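You operate a simulated robot arm through the tools that you are given. There is no shell and no other tool. Be economical: measure what you need, move in short steps, check, and stop when the job is done.

You are at the controls of a simulated robot arm. One attempt, no reset.

Task
Count fifteen rivets into the DAY pot and put its lid on.
Fine: set the count dial, pot on the seat, one pull of the chute lever.

Only the result counts: the job must be done as asked and must still hold three seconds after the hand-in. Knocking over, shifting, dropping, spilling or breaking anything else fails it. A push-on lid holds only when it is set on centred and level and pressed home; a screw cap is set on level and turned clockwise until tight.

Robot
A 7-joint arm with a two-finger parallel gripper, fixed in place. Base frame: the origin is at the foot of the arm, x ahead of it, y to its left, z up; the work surface is at about z = 800. Lengths are in mm, angles in rad, forces in N, time in s.
With the tool pointing down near the work surface it reaches from about 240 to 680 mm from the base axis. Its first joint turns from -1.152 to 1.152 rad. Payload 2.4 kg.
The TCP is the grasp point between the finger pads, 30 mm short of the fingertips. In the tool frame z runs along the fingers and y along their closing line. Largest opening 94 mm; finger width 28, thickness 10; the body of the gripper, 50 by 96 mm, starts 55 mm behind the TCP.
Orientation is that of the tool frame in the base frame, as [roll, pitch, yaw] about the fixed x, y, z axes, in that order (R = Rz(yaw) Ry(pitch) Rx(roll)). With the fingers straight down and closing along the base's y, the tool's x points along the base's -x, its y along +y and its z along -z.

Tools
- The arm moves only by the tool send_rows. Its argument "series" is a list of rows, each a list of 3 entries, a list of its own where there are three numbers: the turn, a rotation vector about the tool's x, y, z in units of 8 degrees (1.0 is 8 degrees), then the shift along the tool's x, y, z in units of 40 mm (1.0 is 40 mm), then the gripper command, from -1 (fully open) to 1 (shut), values between in proportion. In form: [[[rx, ry, rz], [tx, ty, tz], fingers], ...]. A call has 1 to 10 rows; each row shifts and turns the commanded pose from where the row before left it, along the tool's axes as they then stand. A call with a number of a shift or a turn outside -1 to 1 is refused whole. Rows are played at 5 a second. More than 50 mm and 0.15 rad between two rows, or a gripper value outside its range, and nothing of the call is played. A pose out of reach is approached as far as the arm can. The call stops where the force on the tool passes 40 N (or 10 N more than at its start, if that is more) or the arm is blocked; 0.2 s more then pass. The fingers move at their own pace (about 153 mm/s each) and stop on an object; they squeeze with about 34 N. The grip force told is the motor's: it shows also when the fingers shut on nothing. Time passes only in rows, and 0.2 s behind the last, so rows that do not move let the fingers close. It gives the time, the measured TCP pose, the force on the tool (base axes), the opening and the grip force at its end, in the units of the frame above (readings bear some noise), and new pictures: "pictures" is both (left out), scene, wrist or none.
- Cameras (640 x 400 px; columns grow to the right, rows downward): "scene" is fixed at [20, 470.9, 1442.7]; the picture's right is [-0.82, -0.57, 0.00], its down [-0.36, 0.51, -0.78] and it looks along [0.45, -0.64, -0.62] (base axes); focal length 324 px, centre (320, 200). "wrist" rides on the gripper at [-37, 0, -58] in the tool frame; the picture's right is [0.00, -1.00, 0.00], its down [0.97, 0.00, -0.24] and it looks along [0.24, 0.00, 0.97] (tool axes); focal length 218 px, centre (320, 200).
- locate(camera, pixels): for up to 12 pixels [column, row] of the newest picture of that camera ("zoom" is the newest enlarged one), the place [x, y, z] in the base frame of the surface seen there, good to about 2 mm, but the place of the scene camera against the robot may be out by one fixed shift of up to 12 mm in any direction. No time passes.
- enlarge(camera, box): a new picture of the part [left, top, right, bottom] of that camera's present view, enlarged. No time passes.
- finish_job(): hands the job in; it is judged then, once.

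Keep the steps short. Do not move on a guess: measure, check each grasp and each placing, and mend mistakes. In all there are 80 turns and 120 pictures (those below and enlarged ones count). Leave the gripper open and the arm clear of the work at the hand-in unless told otherwise, and finish with a single line.

The tools are called after ">>>" as a command line: name --argument value ..., lists and objects as JSON in quotes. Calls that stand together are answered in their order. send_rows: Moves the arm, as the interface text tells. Its arguments: {"type":"object","properties":{"series":{"type":"array","items":{"type":"array"}},"pictures":{"type":"string","enum":["both","scene","wrist","none"]}},"required":["series"]} The other tools are called the same way: locate (camera, pixels) gives the place of the surface under pixels of a picture; enlarge (camera, box) takes an enlarged picture of a part of a camera's view; finish_job () hands the job in.

At the start:

```text
time_s: 0.0
position: [335.1, 17.3, 1143.9]
tcp_rot: [-3.141, 0.001, 3.142]
ft_force: [0.1, -0.1, -0.6]
grip_width: 94.1
gripper_force: 0.2
```

scene: 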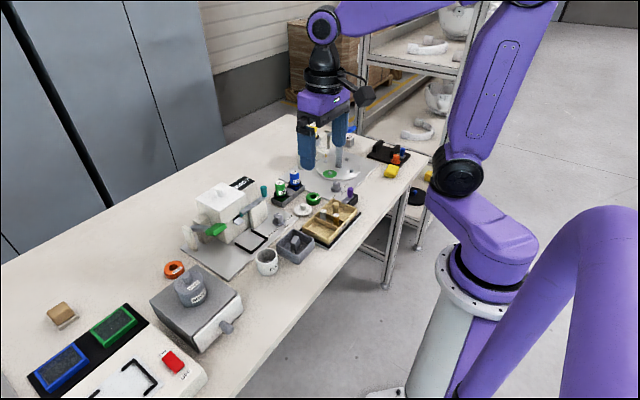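
wrist: 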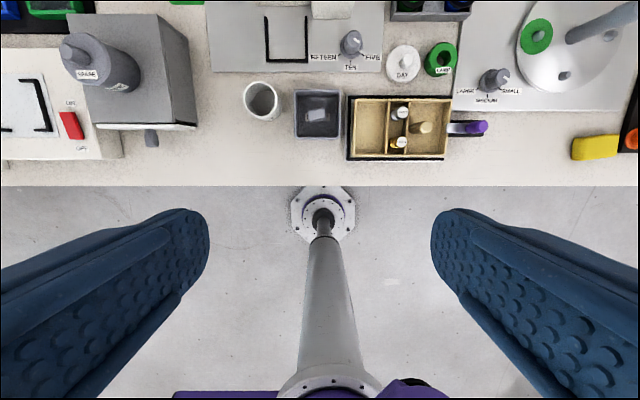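

I start by looking closer at the middle of the bench in both views.

>>> enlarge --camera "scene" --box '[160, 150, 370, 290]'

>>> enlarge --camera "wrist" --box '[180, 0, 480, 180]'

>>> enlarge --camera "scene" --box '[260, 110, 450, 230]'

```text
2.86 times, centred on (265, 220) of scene
```

zoom: 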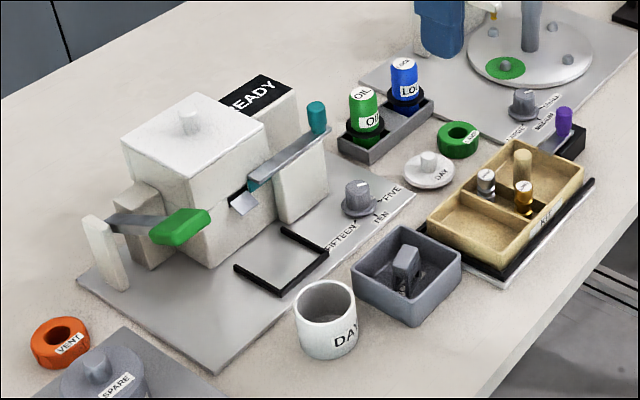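

```text
2.13 times, centred on (330, 90) of wrist
```

zoom: 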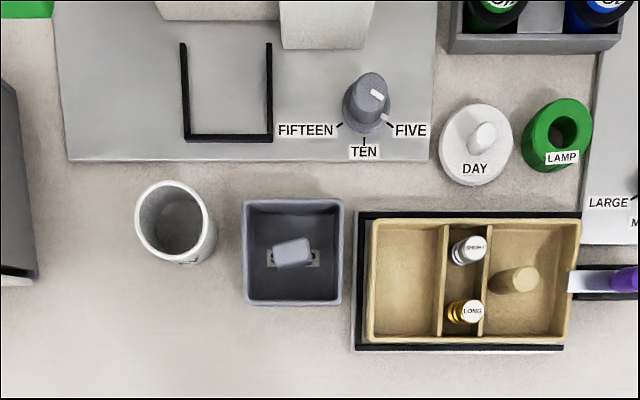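

```text
3.33 times, centred on (355, 170) of scene
```

zoom: 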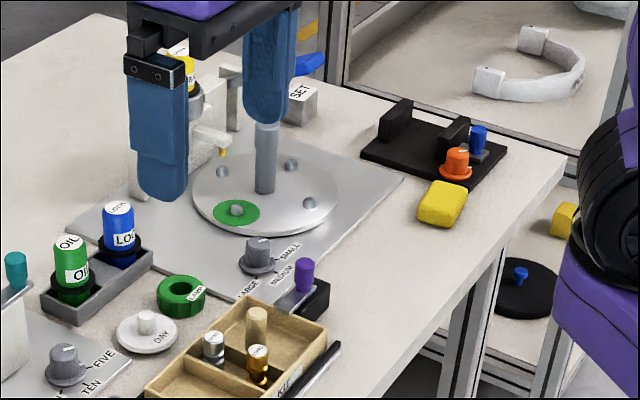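

I measure the main features: the pot, dial, handles, seat bracket, lid and hopper.

>>> locate --camera "wrist" --pixels '[[262, 101], [352, 40], [268, 15], [306, 15], [287, 60], [404, 57], [406, 76], [375, 58], [350, 70], [320, 56], [212, 60], [320, 112]]'

>>> locate --camera "scene" --pixels '[[216, 229], [264, 187], [219, 190], [278, 215], [303, 205], [266, 249], [246, 195], [193, 240], [251, 241], [238, 219], [247, 184], [305, 214]]'

```text
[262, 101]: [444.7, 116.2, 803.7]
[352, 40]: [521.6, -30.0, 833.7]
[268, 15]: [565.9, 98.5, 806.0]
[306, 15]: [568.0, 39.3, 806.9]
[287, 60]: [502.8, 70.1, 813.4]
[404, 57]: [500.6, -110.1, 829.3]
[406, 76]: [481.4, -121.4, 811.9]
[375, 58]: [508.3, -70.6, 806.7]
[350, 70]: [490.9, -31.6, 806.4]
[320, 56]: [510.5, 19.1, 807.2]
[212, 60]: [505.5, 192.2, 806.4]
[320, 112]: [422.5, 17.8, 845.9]
```

```text
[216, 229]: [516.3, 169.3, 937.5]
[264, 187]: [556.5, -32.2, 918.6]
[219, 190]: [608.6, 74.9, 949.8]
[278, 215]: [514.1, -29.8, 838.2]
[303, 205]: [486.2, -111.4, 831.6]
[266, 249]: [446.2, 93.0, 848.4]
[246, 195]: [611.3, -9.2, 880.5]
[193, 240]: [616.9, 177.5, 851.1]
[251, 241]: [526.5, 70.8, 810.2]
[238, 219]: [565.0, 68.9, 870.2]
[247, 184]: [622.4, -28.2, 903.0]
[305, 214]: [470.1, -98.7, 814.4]
```

I move forward 120 mm at height to look at the counting machine.

>>> send_rows --series '[[[0, 0, 0], [-1, 0.5, 0], -1], [[0, 0, 0], [-1, 0.5, 0], -1], [[0, 0, 0], [-1, 0, 0.5], -1], [[0, 0, 0], [0, 0, 0], -1]]' --pictures "both"

```text
time_s: 1.0
position: [455.9, 57.5, 1124.0]
tcp_rot: [-3.141, 0.001, -3.141]
ft_force: [0.3, 0.4, -0.6]
grip_width: 93.8
gripper_force: 0.0
```

scene: 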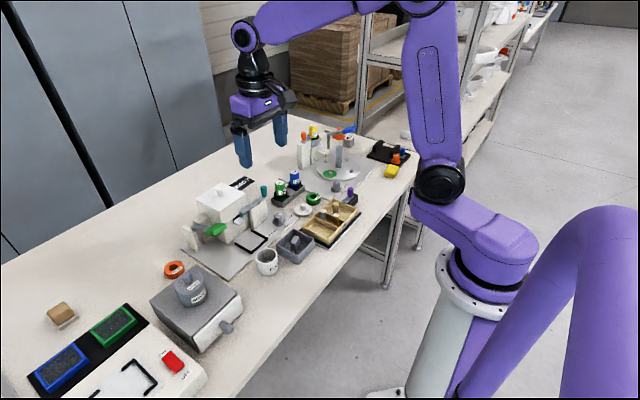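
wrist: 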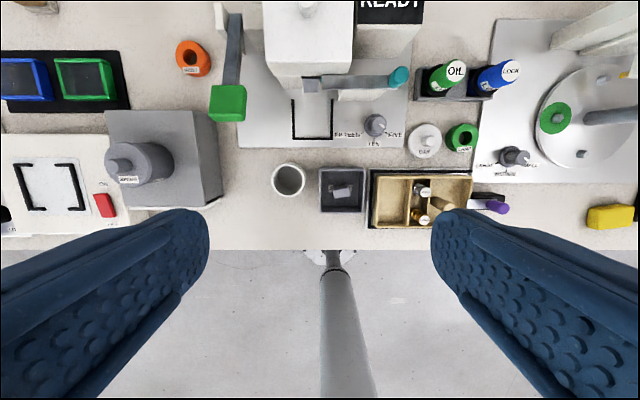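

>>> enlarge --camera "wrist" --box '[200, 0, 450, 160]'

>>> enlarge --camera "scene" --box '[170, 165, 300, 275]'

>>> enlarge --camera "wrist" --box '[340, 100, 420, 150]'

```text
2.50 times, centred on (325, 80) of wrist
```

zoom: 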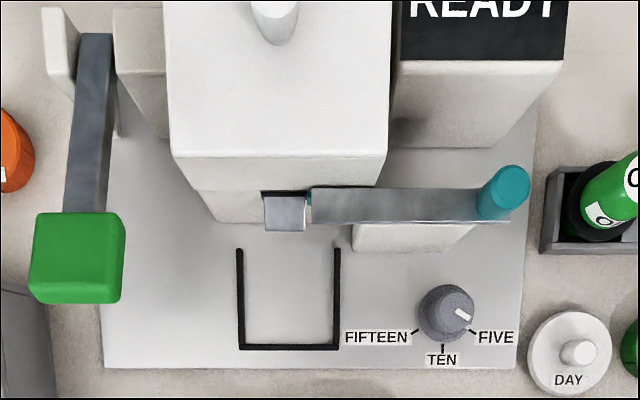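

```text
3.64 times, centred on (235, 220) of scene
```

zoom: 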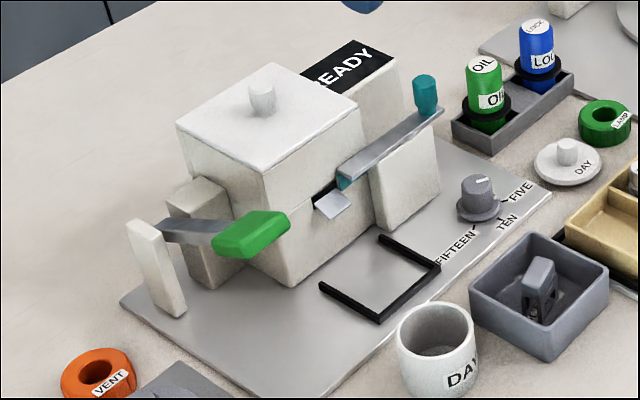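

```text
8.00 times, centred on (380, 125) of wrist
```

zoom: 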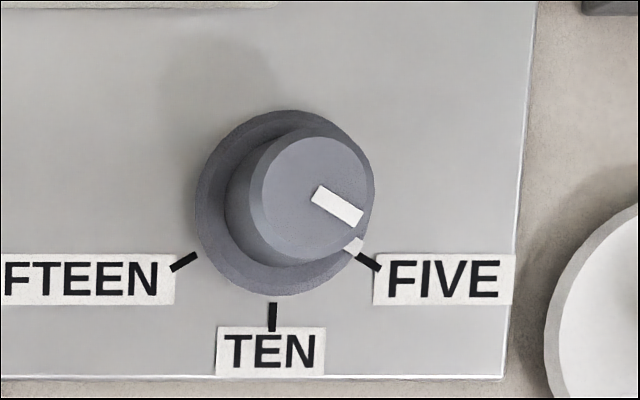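

The dial's mark points at FIVE (4 o'clock), and FIFTEEN is at 8 o'clock. There are two levers, green on the left and teal on the right. I back up and tilt the camera to look at the machine from the front.

>>> send_rows --series '[[[0, 0, 0], [1, 0, 0.5], -1], [[0, -1, 0], [1, 0, 0.5], -1], [[0, -1, 0], [0, 0, 0], -1], [[0, -1, 0], [0, 0, 0], -1], [[0, -1, 0], [0, 0, 0], -1], [[0, -1, 0], [0, 0, 0], -1], [[0, -1, 0], [0, 0, 0], -1], [[0, 0, 0], [0, 0, 0], -1]]' --pictures "wrist"

```text
time_s: 2.8
position: [376.0, 51.9, 1083.4]
tcp_rot: [-3.114, 0.766, -3.133]
ft_force: [0.3, -0.3, 0.5]
grip_width: 93.8
gripper_force: 0.1
out of reach, approached as far as the arm can: row 6
```

wrist: 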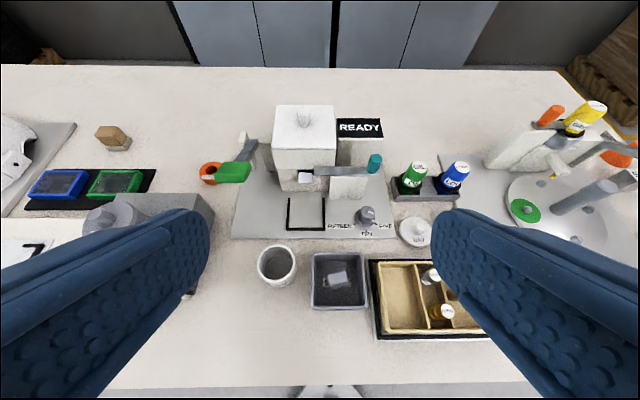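

>>> enlarge --camera "wrist" --box '[200, 90, 430, 250]'

>>> enlarge --camera "wrist" --box '[285, 140, 395, 240]'

>>> locate --camera "wrist" --pixels '[[375, 162], [360, 171], [318, 171], [305, 177], [345, 190], [303, 122], [234, 172], [245, 140], [360, 128], [300, 180]]'

```text
2.50 times, centred on (315, 170) of wrist
```

zoom: 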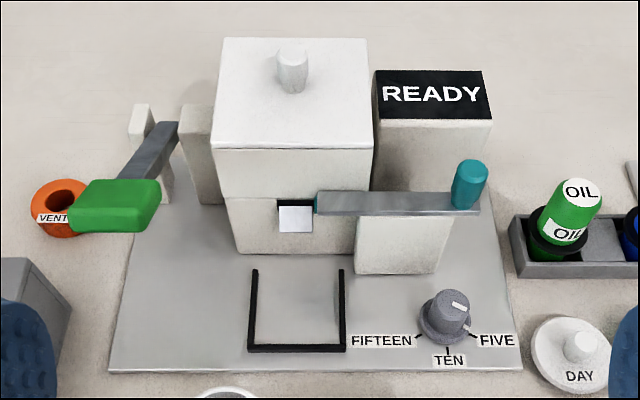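

```text
4.00 times, centred on (340, 190) of wrist
```

zoom: 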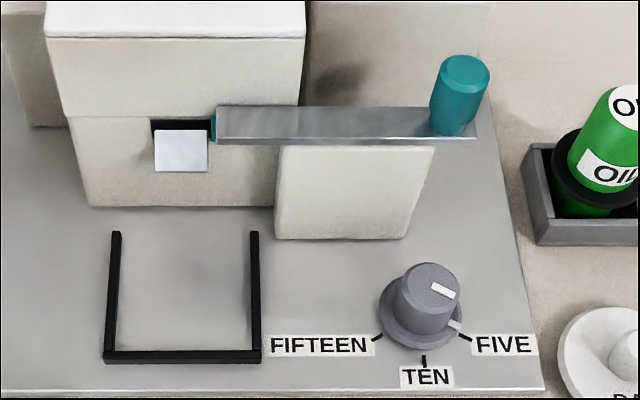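

```text
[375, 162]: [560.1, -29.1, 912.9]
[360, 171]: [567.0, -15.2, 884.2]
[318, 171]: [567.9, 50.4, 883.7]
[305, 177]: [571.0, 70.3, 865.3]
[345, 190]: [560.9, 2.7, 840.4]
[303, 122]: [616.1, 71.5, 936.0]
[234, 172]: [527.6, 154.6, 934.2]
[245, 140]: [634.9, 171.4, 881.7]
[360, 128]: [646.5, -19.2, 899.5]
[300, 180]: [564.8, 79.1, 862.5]
```

Next I compare with the neighbouring machine, since its levers may be built the same way, and I take a closer look at both levers here.

>>> enlarge --camera "scene" --box '[285, 110, 385, 200]'

>>> enlarge --camera "scene" --box '[175, 175, 255, 260]'

>>> enlarge --camera "scene" --box '[225, 175, 285, 225]'

```text
4.44 times, centred on (335, 155) of scene
```

zoom: 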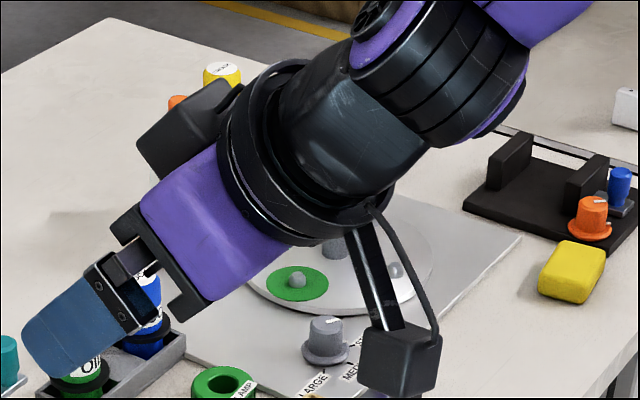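

```text
4.71 times, centred on (215, 218) of scene
```

zoom: 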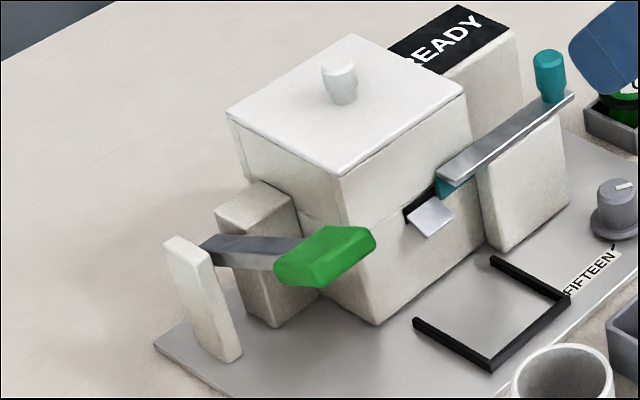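

```text
8.00 times, centred on (255, 200) of scene
```

zoom: 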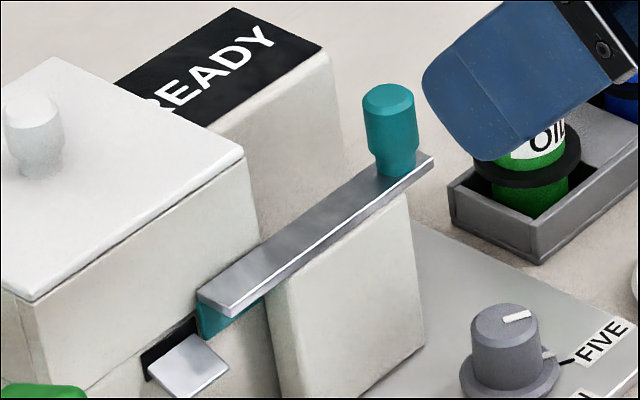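

>>> enlarge --camera "wrist" --box '[480, 90, 640, 260]'

>>> enlarge --camera "wrist" --box '[290, 155, 350, 200]'

>>> enlarge --camera "wrist" --box '[200, 120, 290, 200]'

```text
2.35 times, centred on (560, 175) of wrist
```

zoom: 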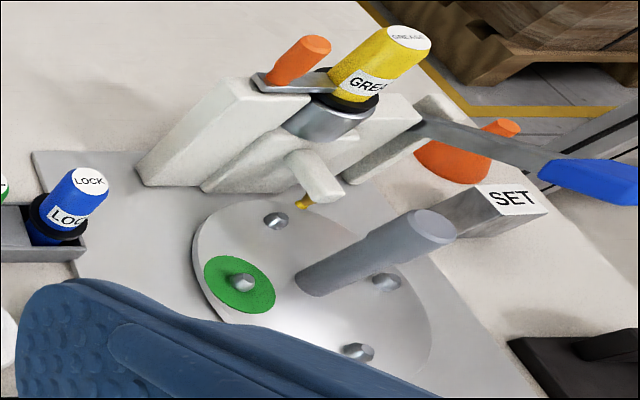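

```text
8.89 times, centred on (320, 178) of wrist
```

zoom: 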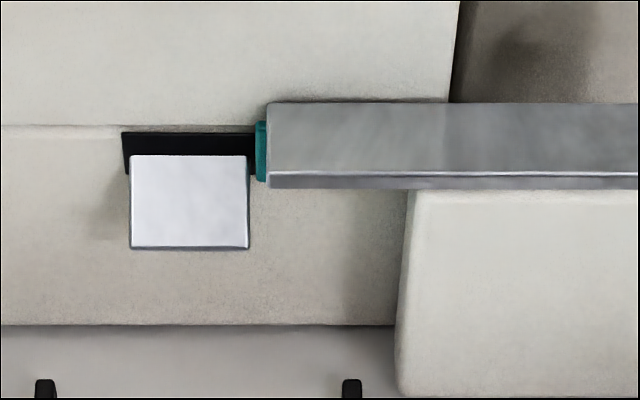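

```text
5.00 times, centred on (245, 160) of wrist
```

zoom: 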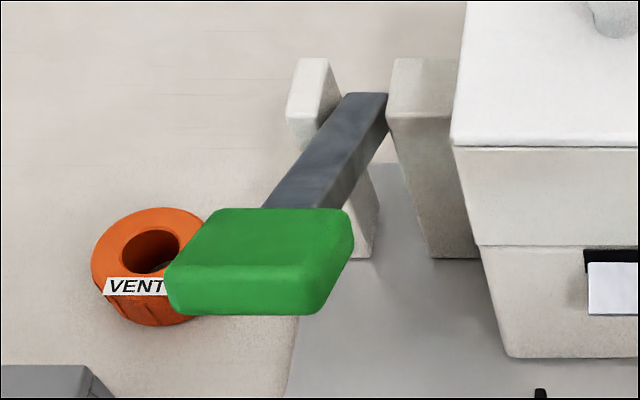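

The neighbouring machine has the same layout: a hinged paddle lever (blue) and a small slide or cock. So the green hinged paddle should be the chute lever. The teal slide is the chute shutter, and it stands open beside the mouth. I tilt back upright and move above the dial to look straight down.

>>> send_rows --series '[[[0, 1, 0], [0, 0, 0], -1], [[0, 1, 0], [0, 0, 0], -1], [[0, 1, 0], [0, 0, 0], -1], [[0, 1, 0], [0, 0, 0], -1], [[0, 1, 0], [0, 0, 0], -1], [[0, 1, 0], [0, 0, 0], -1], [[0, 0, 0], [-1, -0.5, 0.0], -1], [[0, 0, 0], [-1, -0.8, 0.0], -1], [[0, 0, 0], [-1, -0.8, 0.0], -1], [[0, 0, 0], [0, 0, 0], -1]]' --pictures "none"

```text
refused: row 8 steps farther than a row can; nothing moved
```

The diagonal step was slightly too long, so I shorten it.

>>> send_rows --series '[[[0, 1, 0], [0, 0, 0], -1], [[0, 1, 0], [0, 0, 0], -1], [[0, 1, 0], [0, 0, 0], -1], [[0, 1, 0], [0, 0, 0], -1], [[0, 1, 0], [0, 0, 0], -1], [[0, 1, 0], [0, 0, 0], -1], [[0, 0, 0], [-1, -0.7, 0.0], -1], [[0, 0, 0], [-1, -0.7, 0.0], -1], [[0, 0, 0], [-1, -0.7, 0.0], -1], [[0, 0, 0], [0, 0, 0], -1]]' --pictures "none"

```text
time_s: 5.0
position: [496.3, -34.6, 1076.8]
tcp_rot: [-3.123, -0.071, 3.128]
ft_force: [0.1, -0.1, 0.2]
grip_width: 94.1
gripper_force: 0.0
```

>>> send_rows --series '[[[-0.13, -0.51, -0.1], [0, 0, 0], -1], [[0, 0, 0], [-0.4, 0.1, 0.9], -1], [[0, 0, 0], [0, 0, 0.9], -1], [[0, 0, 0], [0, 0, 0.9], -1], [[0, 0, 0], [0, 0, 0], -1]]' --pictures "wrist"

```text
time_s: 6.2
position: [513.2, -29.8, 968.3]
tcp_rot: [-3.142, 0.0, -3.139]
ft_force: [0.0, 0.1, 0.8]
grip_width: 94.3
gripper_force: 0.1
```

wrist: 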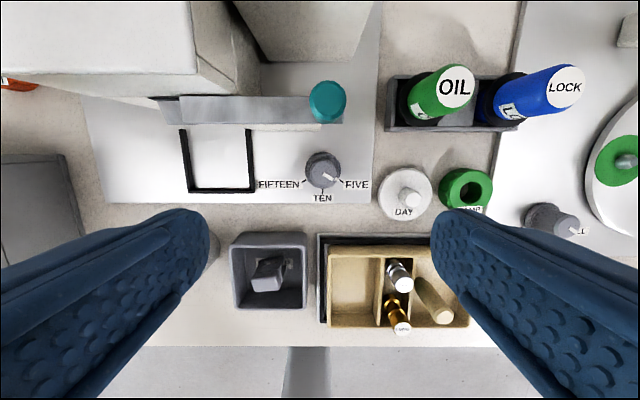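

>>> enlarge --camera "wrist" --box '[250, 70, 390, 220]'

>>> locate --camera "wrist" --pixels '[[307, 167], [341, 167], [325, 152], [325, 184], [327, 101], [309, 97], [344, 97], [411, 197], [190, 160], [250, 160], [220, 189], [325, 172]]'

```text
2.67 times, centred on (320, 145) of wrist
```

zoom: 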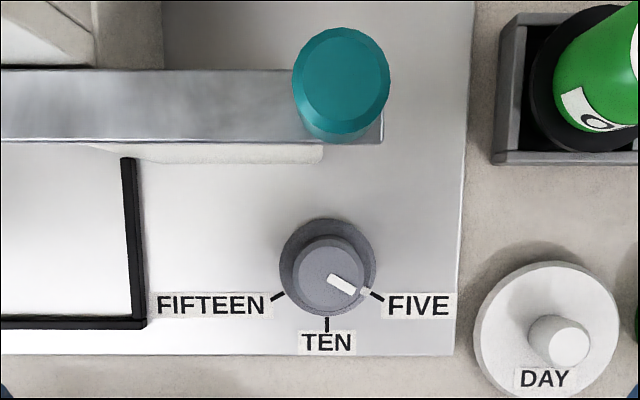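

```text
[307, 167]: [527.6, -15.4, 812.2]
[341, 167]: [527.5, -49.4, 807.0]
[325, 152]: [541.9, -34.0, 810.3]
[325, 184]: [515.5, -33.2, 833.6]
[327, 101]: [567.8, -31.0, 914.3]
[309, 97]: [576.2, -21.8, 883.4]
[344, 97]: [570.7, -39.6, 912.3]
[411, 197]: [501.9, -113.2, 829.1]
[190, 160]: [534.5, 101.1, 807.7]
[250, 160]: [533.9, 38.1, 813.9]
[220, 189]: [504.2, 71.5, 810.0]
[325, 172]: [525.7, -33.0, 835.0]
```

The dial centre is at about (527, -32.5) with its top at z 835. The teal knob behind it (x ≈ 574, top z 914) limits how far the gripper body can rotate. So I turn in strokes of ±25°. First I move above the dial, pre-turned -25° with the fingers at about 50 mm.

>>> send_rows --series '[[[0, 0, 0], [-0.345, -0.068, 0], -0.064], [[0, 0, -1], [0, 0, 0], -0.064], [[0, 0, -1], [0, 0, 0.8], -0.064], [[0, 0, -1.125], [0, 0, 0.8], -0.064], [[0, 0, 0], [0, 0, 0], -0.064]]' --pictures "wrist"

```text
refused: -1.125 is not a number from -1 to 1
```

>>> send_rows --series '[[[0, 0, 0], [-0.345, -0.068, 0], -0.064], [[0, 0, -1], [0, 0, 0], -0.064], [[0, 0, -1], [0, 0, 0.8], -0.064], [[0, 0, -1], [0, 0, 0.8], -0.064], [[0, 0, -0.125], [0, 0, 0], -0.064], [[0, 0, 0], [0, 0, 0], -0.064]]' --pictures "wrist"

```text
time_s: 7.6
position: [527.2, -31.6, 903.8]
tcp_rot: [3.14, 0.002, -2.701]
ft_force: [1.0, 0.3, -0.1]
grip_width: 49.9
gripper_force: 0.1
```

wrist: 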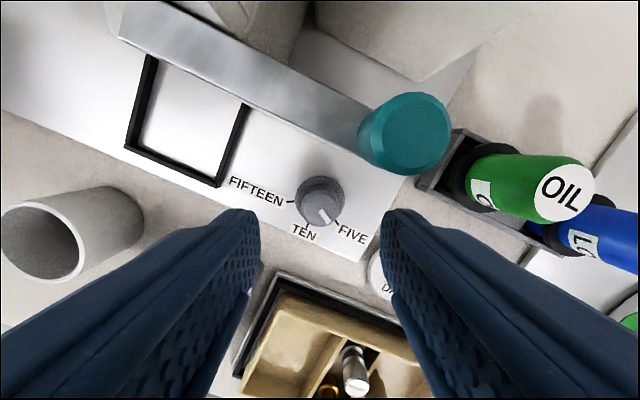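

>>> locate --camera "wrist" --pixels '[[565, 190], [500, 185], [470, 170], [405, 135], [375, 155], [420, 165], [322, 200]]'

```text
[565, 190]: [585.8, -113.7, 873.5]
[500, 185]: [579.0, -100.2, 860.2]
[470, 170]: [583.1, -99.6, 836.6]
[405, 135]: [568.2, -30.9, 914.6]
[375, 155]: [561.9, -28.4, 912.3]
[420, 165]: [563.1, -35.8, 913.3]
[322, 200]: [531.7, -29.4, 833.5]
```

The OIL bottle is clear at z 874. The teal knob's front is at x ≈ 562, so I use a safer ±20° (three strokes of 40°). I go back to -20°, descend to z 852 and grip.

>>> send_rows --series '[[[0, 0, 0.625], [0, 0, 0], -0.064], [[0, 0, 0], [0, 0, 0.7], -0.064], [[0, 0, 0], [0, 0, 0.6], -0.064], [[0, 0, 0], [0, 0, 0], 1], [[0, 0, 0], [0, 0, 0], 1]]' --pictures "wrist"

```text
time_s: 8.9
position: [525.1, -31.5, 853.1]
tcp_rot: [3.142, 0.001, -2.792]
ft_force: [-9.5, 2.1, 7.8]
grip_width: 24.5
gripper_force: 45.0
stopped in row 5: the force on the tool passed its limit (the readings are from after the stop); the commanded pose is now the measured one
```

wrist: 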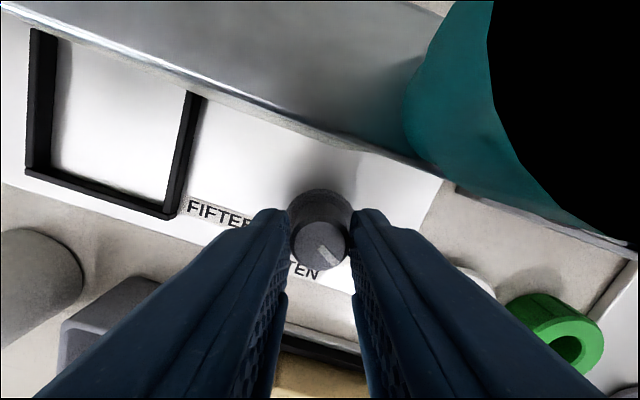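

Gripped at 24.5 mm. I turn 40° clockwise in small steps.

>>> send_rows --series '[[[0, 0, 1], [0, 0, 0], 1], [[0, 0, 1], [0, 0, 0], 1], [[0, 0, 1], [0, 0, 0], 1], [[0, 0, 1], [0, 0, 0], 1], [[0, 0, 1], [0, 0, 0], 1]]' --pictures "wrist"

```text
time_s: 10.1
position: [527.0, -33.3, 853.9]
tcp_rot: [3.139, 0.002, 2.788]
ft_force: [-7.0, -3.4, 24.2]
grip_width: 24.2
gripper_force: 44.9
```

wrist: 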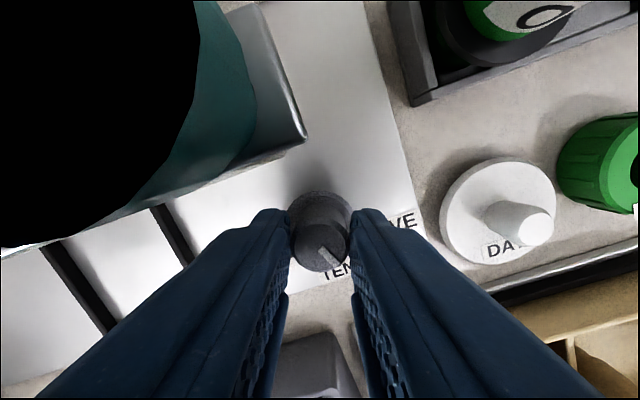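

The dial followed. I release, turn back 40°, regrip, and do the second stroke.

>>> send_rows --series '[[[0, 0, 0], [0, 0, 0], -0.064], [[0, 0, 0], [0, 0, 0], -0.064], [[0, 0, -1], [0, 0, 0], -0.064], [[0, 0, -1], [0, 0, 0], -0.064], [[0, 0, -1], [0, 0, 0], -0.064], [[0, 0, -1], [0, 0, 0], -0.064], [[0, 0, -1], [0, 0, 0], -0.064], [[0, 0, 0], [0, 0, 0], -0.064]]' --pictures "wrist"

```text
time_s: 11.9
position: [525.1, -32.3, 852.7]
tcp_rot: [3.141, 0.001, -2.792]
ft_force: [7.6, -8.9, 20.3]
grip_width: 50.1
gripper_force: 0.1
```

wrist: 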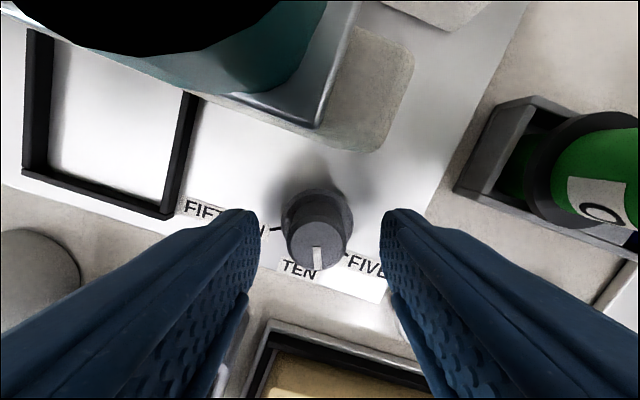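

The force readings and the picture show the gripper body touched the teal slide and moved it toward the chute (its bar end is now at (345, 100)). I lift straight up and inspect before anything else.

>>> send_rows --series '[[[0, 0, 0], [0, 0, -0.5], -0.064], [[0, 0, 0], [0, 0, -0.9], -0.064], [[0, 0, 0.5], [0, 0, -0.9], -0.064], [[0, 0, 1], [0, 0, -0.9], -0.064], [[0, 0, 1], [0, 0, 0], -1]]' --pictures "both"

```text
time_s: 13.1
position: [526.0, -31.0, 981.0]
tcp_rot: [3.141, 0.0, 3.141]
ft_force: [0.5, 0.1, 0.9]
grip_width: 94.0
gripper_force: 0.0
```

scene: 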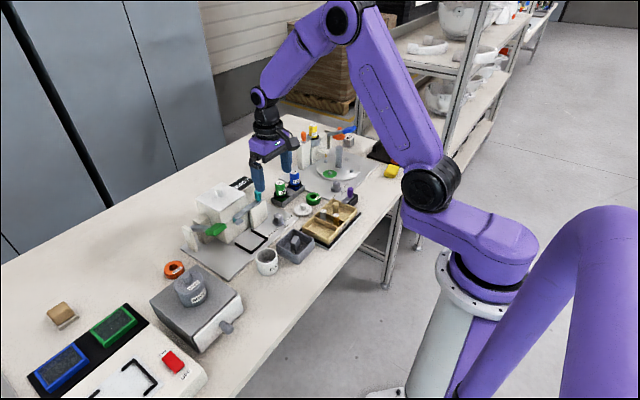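
wrist: 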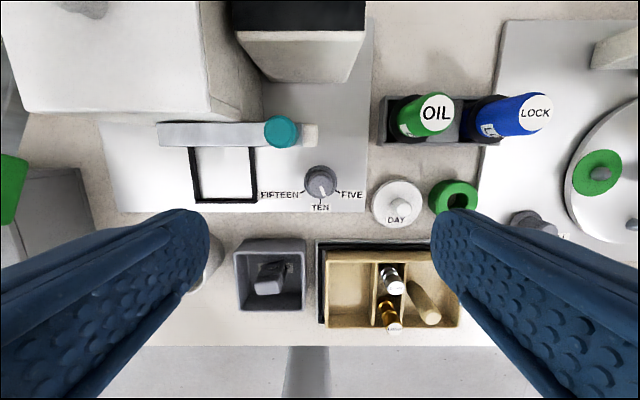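

>>> locate --camera "wrist" --pixels '[[280, 132], [299, 132], [160, 134], [305, 132], [262, 132], [200, 134]]'

>>> enlarge --camera "wrist" --box '[150, 100, 350, 220]'

>>> enlarge --camera "scene" --box '[190, 170, 290, 250]'

```text
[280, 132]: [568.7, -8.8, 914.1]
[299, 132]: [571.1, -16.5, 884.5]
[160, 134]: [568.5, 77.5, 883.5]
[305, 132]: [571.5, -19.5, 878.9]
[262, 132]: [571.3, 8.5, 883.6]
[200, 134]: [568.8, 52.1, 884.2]
```

```text
3.20 times, centred on (250, 160) of wrist
```

zoom: 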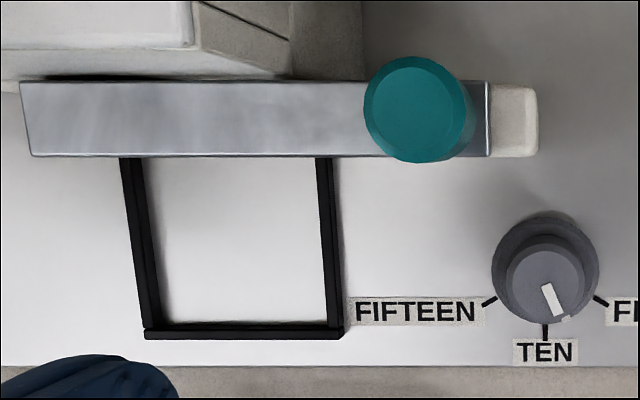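

```text
5.00 times, centred on (240, 210) of scene
```

zoom: 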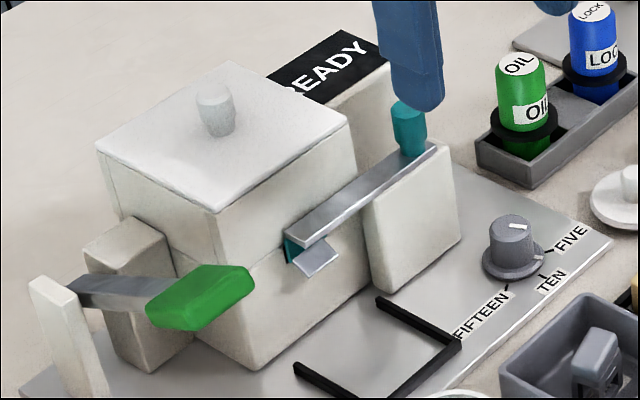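

The slide now sits about 25 mm further left, so the shutter covers the chute mouth. I will push it back after the dial. The dial has moved 40° as wanted. For the remaining 80° I tilt the tool 24°, so the gripper body leans away from the teal knob, and turn about the vertical.

>>> send_rows --series '[[[0, -1, 0], [0, 0, 0], -0.064], [[0, -1, 0], [0, 0, 0], -0.064], [[0, -1, 0], [0, 0, 0], -0.064], [[-0.407, 0, -0.9135], [0, 0, 0], -0.064], [[-0.407, 0, -0.9135], [0, 0, 0], -0.064], [[-0.203, 0, -0.457], [0, 0, 0], -0.064], [[0, 0, 0], [0.339, 0, 0.761], -0.064], [[0, 0, 0], [0.339, 0, 0.761], -0.064], [[0, 0, 0], [0.339, 0, 0.761], -0.064], [[0, 0, 0], [0, 0, 0], -0.064]]' --pictures "both"

```text
time_s: 15.3
position: [526.1, -32.8, 881.1]
tcp_rot: [3.141, 0.421, -2.791]
ft_force: [0.6, 0.8, 0.3]
grip_width: 50.2
gripper_force: 0.1
```

scene: 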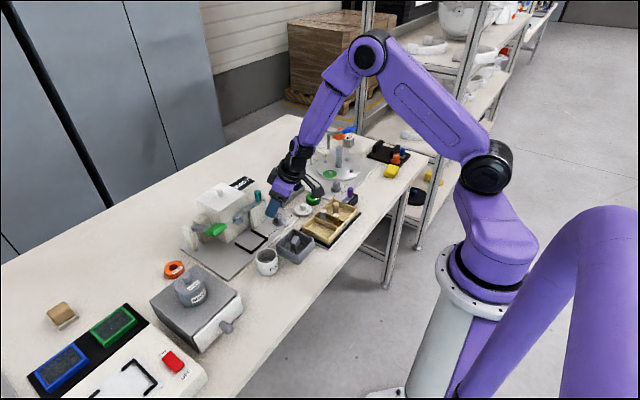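
wrist: 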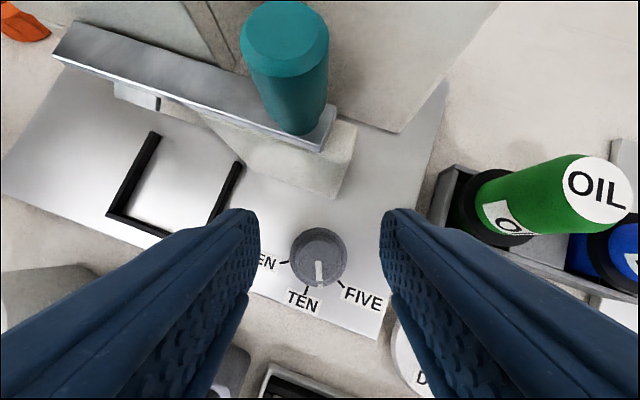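

The dial is centred between the pads. I descend 31 mm and grip.

>>> send_rows --series '[[[0, 0, 0], [0.16, 0, 0.354], -0.064], [[0, 0, 0], [0.16, 0, 0.354], -0.064], [[0, 0, 0], [0, 0, 0], 0.4], [[0, 0, 0], [0, 0, 0], 0.6], [[0, 0, 0], [0, 0, 0], 0.6]]' --pictures "wrist"

```text
time_s: 16.5
position: [525.7, -31.3, 848.9]
tcp_rot: [-3.141, 0.418, -2.791]
ft_force: [-1.2, 4.3, -2.3]
grip_width: 24.5
gripper_force: 45.2
```

wrist: 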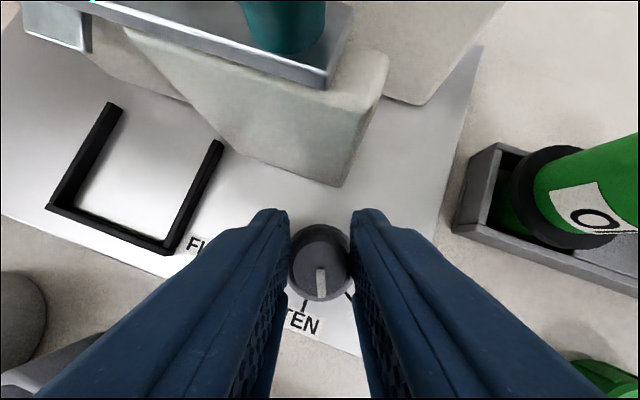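

Gripped cleanly with low force. I turn 40° clockwise about the vertical.

>>> send_rows --series '[[[0.407, 0, 0.9135], [0, 0, 0], 0.6], [[0.407, 0, 0.9135], [0, 0, 0], 0.6], [[0.407, 0, 0.9135], [0, 0, 0], 0.6], [[0.407, 0, 0.9135], [0, 0, 0], 0.6], [[0.407, 0, 0.9135], [0, 0, 0], 0.6]]' --pictures "wrist"

```text
time_s: 17.7
position: [525.3, -31.4, 849.3]
tcp_rot: [-3.141, 0.419, 2.793]
ft_force: [6.7, 2.3, -14.3]
grip_width: 24.5
gripper_force: 44.7
```

wrist: 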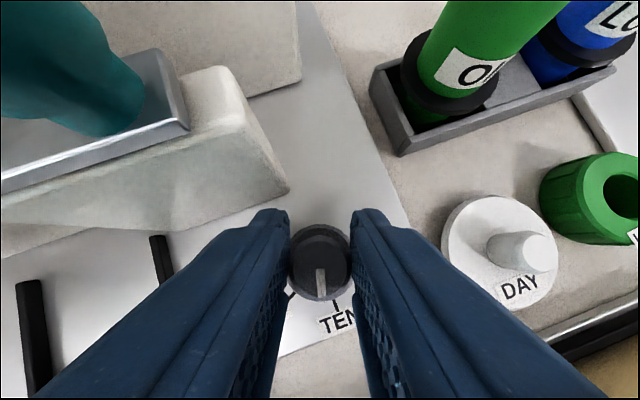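

Stroke two is done. I release, turn back 40° and look.

>>> send_rows --series '[[[0, 0, 0], [0, 0, 0], -0.064], [[0, 0, 0], [0, 0, 0], -0.064], [[-0.407, 0, -0.9135], [0, 0, 0], -0.064], [[-0.407, 0, -0.9135], [0, 0, 0], -0.064], [[-0.407, 0, -0.9135], [0, 0, 0], -0.064], [[-0.407, 0, -0.9135], [0, 0, 0], -0.064], [[-0.407, 0, -0.9135], [0, 0, 0], -0.064], [[0, 0, 0], [0, 0, 0], -0.064]]' --pictures "wrist"

```text
time_s: 19.5
position: [524.0, -32.6, 849.8]
tcp_rot: [-3.14, 0.41, -2.859]
ft_force: [0.1, -0.1, 0.4]
grip_width: 50.2
gripper_force: 0.0
out of reach, approached as far as the arm can: row 7
```

wrist: 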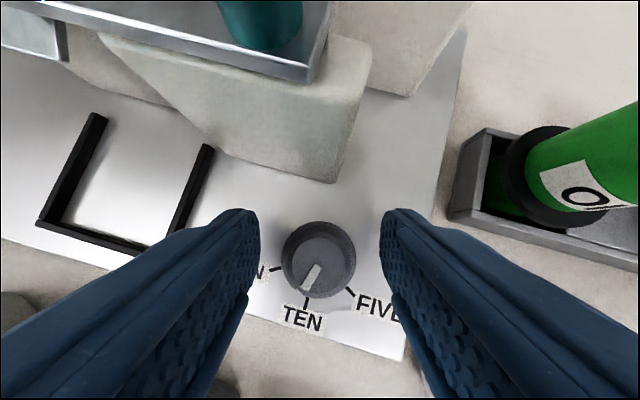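

>>> send_rows --series '[[[0, 0, 0], [0, 0, 0], 0.4], [[0, 0, 0], [0, 0, 0], 0.6], [[0, 0, 0], [0, 0, 0], 0.6], [[0.407, 0, 0.9135], [0, 0, 0], 0.6], [[0.407, 0, 0.9135], [0, 0, 0], 0.6], [[0.407, 0, 0.9135], [0, 0, 0], 0.6], [[0.407, 0, 0.9135], [0, 0, 0], 0.6], [[0.407, 0, 0.9135], [0, 0, 0], 0.6], [[0, 0, 0], [0, 0, 0], 0.6]]' --pictures "wrist"

```text
time_s: 21.5
position: [523.1, -30.7, 848.6]
tcp_rot: [-3.136, 0.411, 2.727]
ft_force: [-14.8, 1.4, -0.8]
grip_width: 24.6
gripper_force: 45.4
```

wrist: 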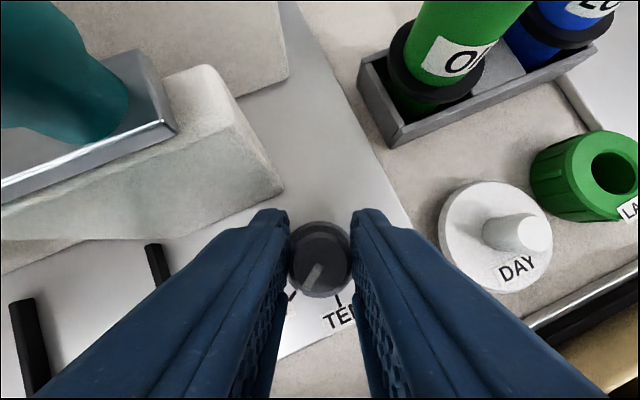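

Now I release, rise, straighten the tool and check the dial from above.

>>> send_rows --series '[[[0, 0, 0], [0, 0, 0], -0.064], [[0, 0, 0], [0, 0, 0], -0.064], [[0, 0, 0], [-0.339, 0, -0.761], -0.064], [[0, 0, 0], [-0.339, 0, -0.761], -0.064], [[-0.407, 0, -0.9135], [-0.339, 0, -0.761], -0.064], [[-0.407, 0, -0.9135], [0, 0, 0], -0.064], [[-0.407, 0, -0.9135], [0, 0, 0], -0.064], [[0, 1, 0], [0, 0, 0], -0.064], [[0, 1, 0], [0, 0, 0], -0.064], [[0, 1, 0], [0, 0, 0], -0.064]]' --pictures "wrist"

>>> enlarge --camera "wrist" --box '[250, 120, 390, 220]'

```text
time_s: 23.7
position: [518.8, -26.0, 929.4]
tcp_rot: [-3.07, 0.235, -3.125]
ft_force: [-0.5, 0.0, -0.1]
grip_width: 49.9
gripper_force: 0.1
out of reach, approached as far as the arm can: row 8, 9, 10
```

wrist: 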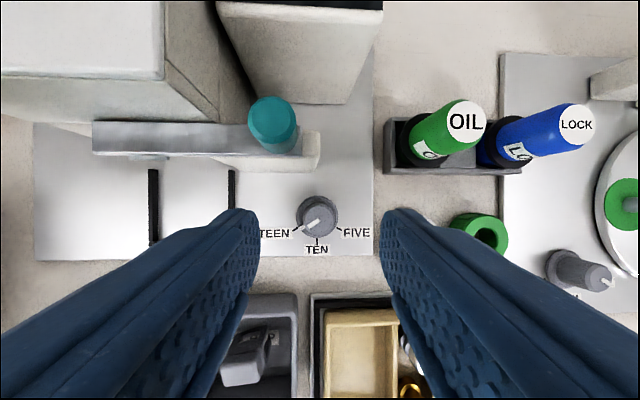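

```text
4.00 times, centred on (320, 170) of wrist
```

zoom: 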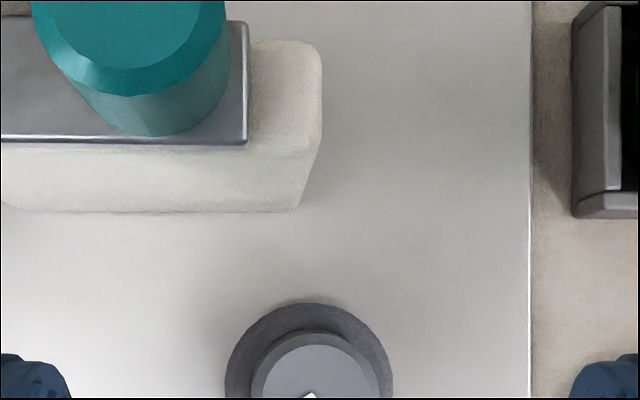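

>>> enlarge --camera "wrist" --box '[270, 190, 370, 260]'

>>> send_rows --series '[[[0, 0, 0], [0, 0, -0.8], -0.064], [[0, 0.5, 0], [0, 0, -0.8], -0.064], [[0, 0.5, 0], [0, 0, 0], -0.064], [[0, 0, 0], [0, 0, 0], -0.064]]' --pictures "none"

```text
5.71 times, centred on (320, 225) of wrist
```

zoom: 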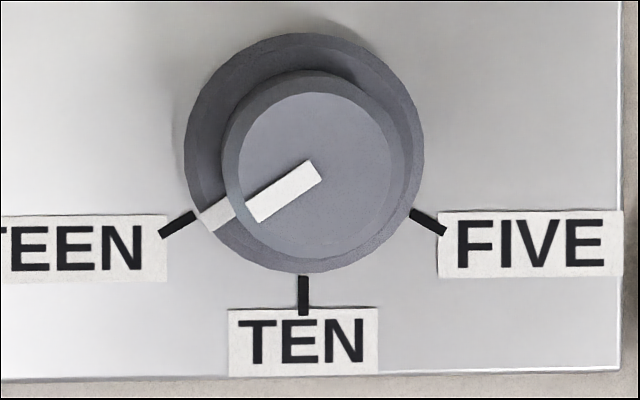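

```text
time_s: 24.7
position: [511.4, -22.4, 962.5]
tcp_rot: [-3.052, 0.226, -3.123]
ft_force: [-0.4, -0.3, 0.0]
grip_width: 49.8
gripper_force: 0.0
out of reach, approached as far as the arm can: row 1, 2, 3
```

The dial mark lines up exactly with FIFTEEN. The arm reports a reach limit in this posture, so I pull back toward the base while rising and levelling.

>>> send_rows --series '[[[0, 0, 0], [0.8, 0, -0.5], -0.064], [[-0.3, 0.5, 0], [0.8, 0, -0.5], -0.064], [[-0.3, 0.5, 0], [0, 0, -0.5], -0.064], [[0, 0.6, 0], [0, 0, 0], -0.064], [[0, 0, 0], [0, 0, 0], -0.064]]' --pictures "scene"

```text
time_s: 25.9
position: [418.8, -4.7, 971.4]
tcp_rot: [-3.079, 0.175, -3.127]
ft_force: [-0.4, -0.2, -0.2]
grip_width: 50.2
gripper_force: 0.0
out of reach, approached as far as the arm can: row 2, 3, 4
```

scene: 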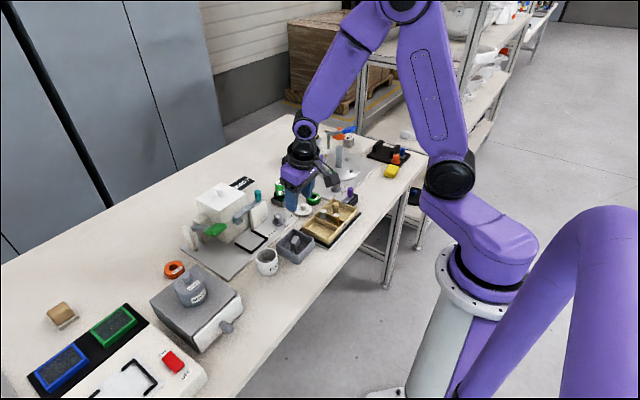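

A wrist joint seems to be at its limit on the counter-clockwise side. I rotate a little clockwise while levelling to free it.

>>> send_rows --series '[[[0, 0, 1], [0, 0, -0.3], -0.064], [[0, 0, 1], [0, 0, -0.3], -0.064], [[0, 0, 1], [0, 0, 0], -0.064], [[0, 0.5, 0], [0, 0, 0], -0.064], [[0, 0.5, 0], [0, 0, 0], -0.064], [[0, 0, 0], [0, 0, 0], -0.064]]' --pictures "none"

```text
time_s: 27.3
position: [398.9, 8.7, 990.0]
tcp_rot: [3.13, 0.188, 2.731]
ft_force: [-0.3, 0.0, -0.1]
grip_width: 49.8
gripper_force: 0.1
out of reach, approached as far as the arm can: row 1, 2, 4, 5
```

>>> send_rows --series '[[[0, 0, 0], [0, 0, -1], -0.064], [[0, 0, 0], [0, 0, -1], -0.064], [[0, 0, 0], [0, 0, -1], -0.064], [[0, 0.5, 0], [0, 0, 0], -0.064], [[0, 0.5, 0], [0, 0, 0], -0.064], [[0, 0, 0], [0, 0, 0], -0.064]]' --pictures "scene"

```text
time_s: 28.7
position: [393.0, 11.7, 998.3]
tcp_rot: [3.129, 0.194, 2.732]
ft_force: [-0.2, 0.1, 0.1]
grip_width: 49.8
gripper_force: 0.1
out of reach, approached as far as the arm can: row 1, 2, 3, 4, 5
```

scene: 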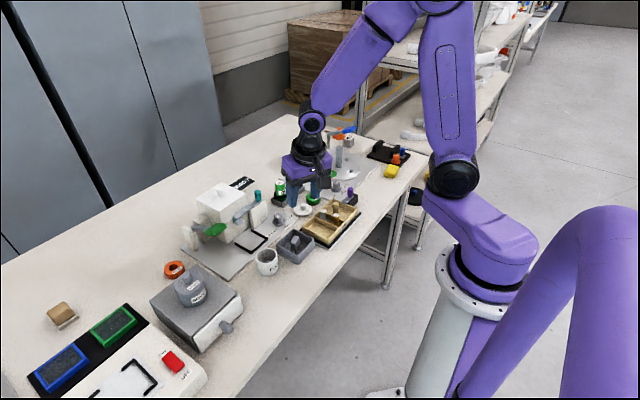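

>>> send_rows --series '[[[0, 0, -1], [-0.8, 0, 0.2], -0.064], [[0, 0, -1], [-0.8, 0, 0.2], -0.064], [[0, 0, -1], [-0.8, 0, 0], -0.064], [[0, 0.5, 0], [0, 0, 0], -0.064], [[0, 0.5, 0], [0, 0, 0], -0.064], [[0, 0, 0], [0, 0, 0], -0.064]]' --pictures "none"

```text
time_s: 30.1
position: [423.6, 25.3, 994.2]
tcp_rot: [-3.069, 0.185, -3.123]
ft_force: [0.4, -0.7, 0.0]
grip_width: 49.7
gripper_force: 0.0
out of reach, approached as far as the arm can: row 1, 2, 3, 4, 5
```

>>> send_rows --series '[[[0, -1, 0], [0, 0, 0], -0.064], [[0, -1, 0], [0, 0, 0], -0.064], [[0, 0, 0], [-0.7, 0, -0.3], -0.064], [[0, 0, 0], [-0.7, 0, -0.3], -0.064], [[0, 0, 0], [-0.7, 0, -0.3], -0.064], [[0, 0, 0], [0, 0, 0], -0.064]]' --pictures "none"

>>> send_rows --series '[[[0, 0, 0.7], [0, 0, 0], -0.064], [[0, 0, 0.7], [0, 0, 0], -0.064], [[0, 0.7, 0], [0, 0, 0], -0.064], [[0, 0.7, 0], [0, 0, 0], -0.064], [[0, 0, 0], [0, 0, 0], -0.064]]' --pictures "scene"

```text
time_s: 31.5
position: [482.0, 31.5, 1064.6]
tcp_rot: [-3.06, 0.462, -3.1]
ft_force: [0.2, -1.1, 1.0]
grip_width: 50.0
gripper_force: 0.0
```

```text
time_s: 32.7
position: [477.5, 35.5, 1063.0]
tcp_rot: [3.125, 0.344, 2.964]
ft_force: [-1.2, 0.5, 0.0]
grip_width: 50.1
gripper_force: 0.0
out of reach, approached as far as the arm can: row 4
```

scene: 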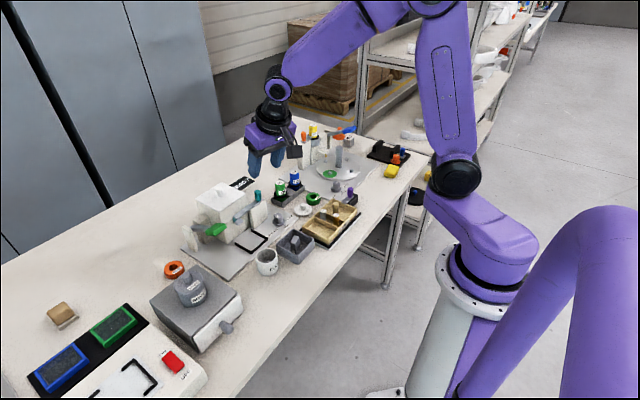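

>>> send_rows --series '[[[0, 0, 1], [0, 0, 0], -0.064], [[0, 0, 1], [0, 0, 0], -0.064], [[0, 0, 1], [0, 0, 0], -0.064], [[0, 0, 1], [0, 0, 0], -0.064], [[0, 0, 1], [0, 0, 0], -0.064], [[0, 0, 0], [0, 0, 0], -0.064]]' --pictures "none"

>>> send_rows --series '[[[0, 0.7, 0], [0, 0, 0], -0.064], [[0, 0.7, 0], [0, 0, 0], -0.064], [[0, 0, 0], [0, 0, 0], -0.064]]' --pictures "none"

>>> send_rows --series '[[[0.7, 0, 0], [0, 0, 0], -0.064], [[0.7, 0, 0], [0, 0, 0], -0.064], [[0, 0, 0], [0, 0, 0], -0.064]]' --pictures "none"

```text
time_s: 34.1
position: [478.4, 35.7, 1063.1]
tcp_rot: [2.902, 0.251, 2.235]
ft_force: [0.1, 0.5, -0.3]
grip_width: 50.1
gripper_force: 0.1
```

```text
time_s: 34.9
position: [479.5, 36.1, 1062.7]
tcp_rot: [2.902, 0.253, 2.237]
ft_force: [0.1, -0.4, 0.4]
grip_width: 50.0
gripper_force: 0.1
out of reach, approached as far as the arm can: row 1, 2
```

```text
time_s: 35.7
position: [478.0, 36.1, 1061.4]
tcp_rot: [3.098, 0.25, 2.236]
ft_force: [0.0, 0.4, -0.5]
grip_width: 50.3
gripper_force: 0.0
```

Rotation and sideways lean are free; only levelling is blocked. I try levelling at a different place, moving to the right side first.

>>> send_rows --series '[[[0, 0, 0], [-0.78, -0.6, 0], -0.064], [[0, 0, 0], [-0.78, -0.6, 0], -0.064], [[0, 0, 0], [-0.78, -0.6, 0], -0.064], [[0, 0, 0], [-0.78, -0.6, 0], -0.064], [[0, 0.7, 0], [0, 0, 0], -0.064], [[0, 0.7, 0], [0, 0, 0], -0.064], [[0, 0, 0], [0, 0, 0], -0.064]]' --pictures "scene"

```text
time_s: 37.3
position: [440.0, -82.0, 1078.0]
tcp_rot: [3.1, 0.257, 2.236]
ft_force: [-0.5, 0.1, -0.1]
grip_width: 50.0
gripper_force: 0.1
out of reach, approached as far as the arm can: row 3, 4, 5, 6
```

scene: 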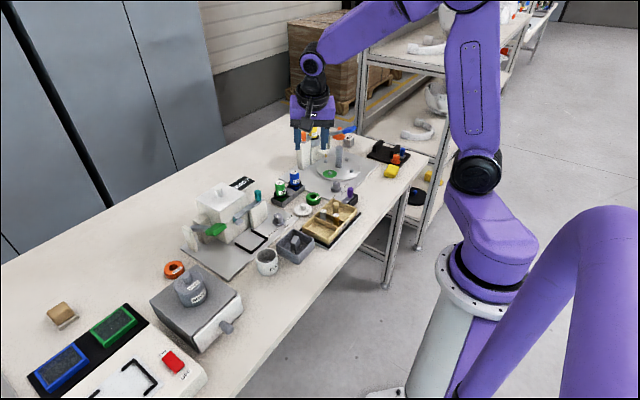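

Moving to -y is blocked as well, so I try the other way, toward +y.

>>> send_rows --series '[[[0, 0, 0], [0.7, 0.7, 0], -0.064], [[0, 0, 0], [0.7, 0.7, 0], -0.064], [[0, 0, 0], [0.7, 0.7, 0], -0.064], [[0, 0, 0], [0.7, 0.7, 0], -0.064], [[0, 0, 0], [0.7, 0.7, 0], -0.064], [[0, 0, 0], [0.7, 0.7, 0], -0.064], [[0, 0.7, 0], [0, 0, 0], -0.064], [[0, 0.7, 0], [0, 0, 0], -0.064], [[0, 0.4, 0], [0, 0, 0], -0.064], [[0, 0, 0], [0, 0, 0], -0.064]]' --pictures "scene"

```text
time_s: 39.5
position: [471.2, 151.0, 1041.5]
tcp_rot: [3.099, 0.217, 2.24]
ft_force: [-0.1, 0.0, 0.6]
grip_width: 50.0
gripper_force: 0.1
out of reach, approached as far as the arm can: row 7, 8, 9
```

scene: 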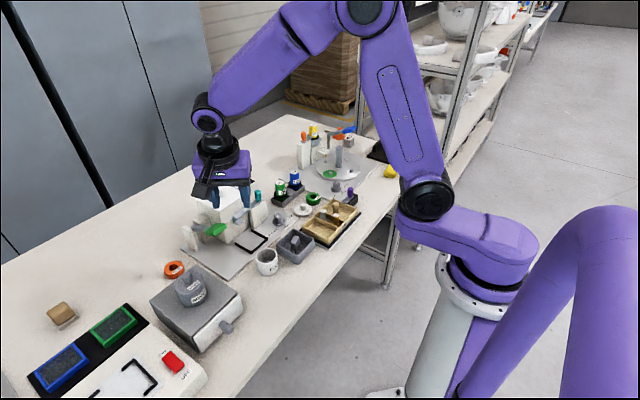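

Clockwise yaw seems to relax the limit. I rotate further clockwise, then level.

>>> send_rows --series '[[[0, 0, 1], [0, 0, 0], -0.064], [[0, 0, 1], [0, 0, 0], -0.064], [[0, 0, 1], [0, 0, 0], -0.064], [[0, 0, 1], [0, 0, 0], -0.064], [[0, 0, 1], [0, 0, 0], -0.064], [[0, 0.7, 0], [0, 0, 0], -0.064], [[0, 0, 0], [0, 0, 0], -0.064]]' --pictures "none"

>>> send_rows --series '[[[0.7, 0, 0], [0, 0, 0], -0.064], [[0.7, 0, 0], [0, 0, 0], -0.064], [[0, 0, 0], [0, 0, 0], -0.064]]' --pictures "none"

```text
time_s: 41.1
position: [472.3, 150.0, 1042.1]
tcp_rot: [2.968, 0.138, 1.532]
ft_force: [-0.6, 0.2, -0.2]
grip_width: 49.7
gripper_force: 0.0
out of reach, approached as far as the arm can: row 6
```

```text
time_s: 41.9
position: [469.6, 150.8, 1041.6]
tcp_rot: [2.97, 0.137, 1.535]
ft_force: [0.2, -0.1, -0.3]
grip_width: 50.2
gripper_force: 0.0
out of reach, approached as far as the arm can: row 1, 2
```

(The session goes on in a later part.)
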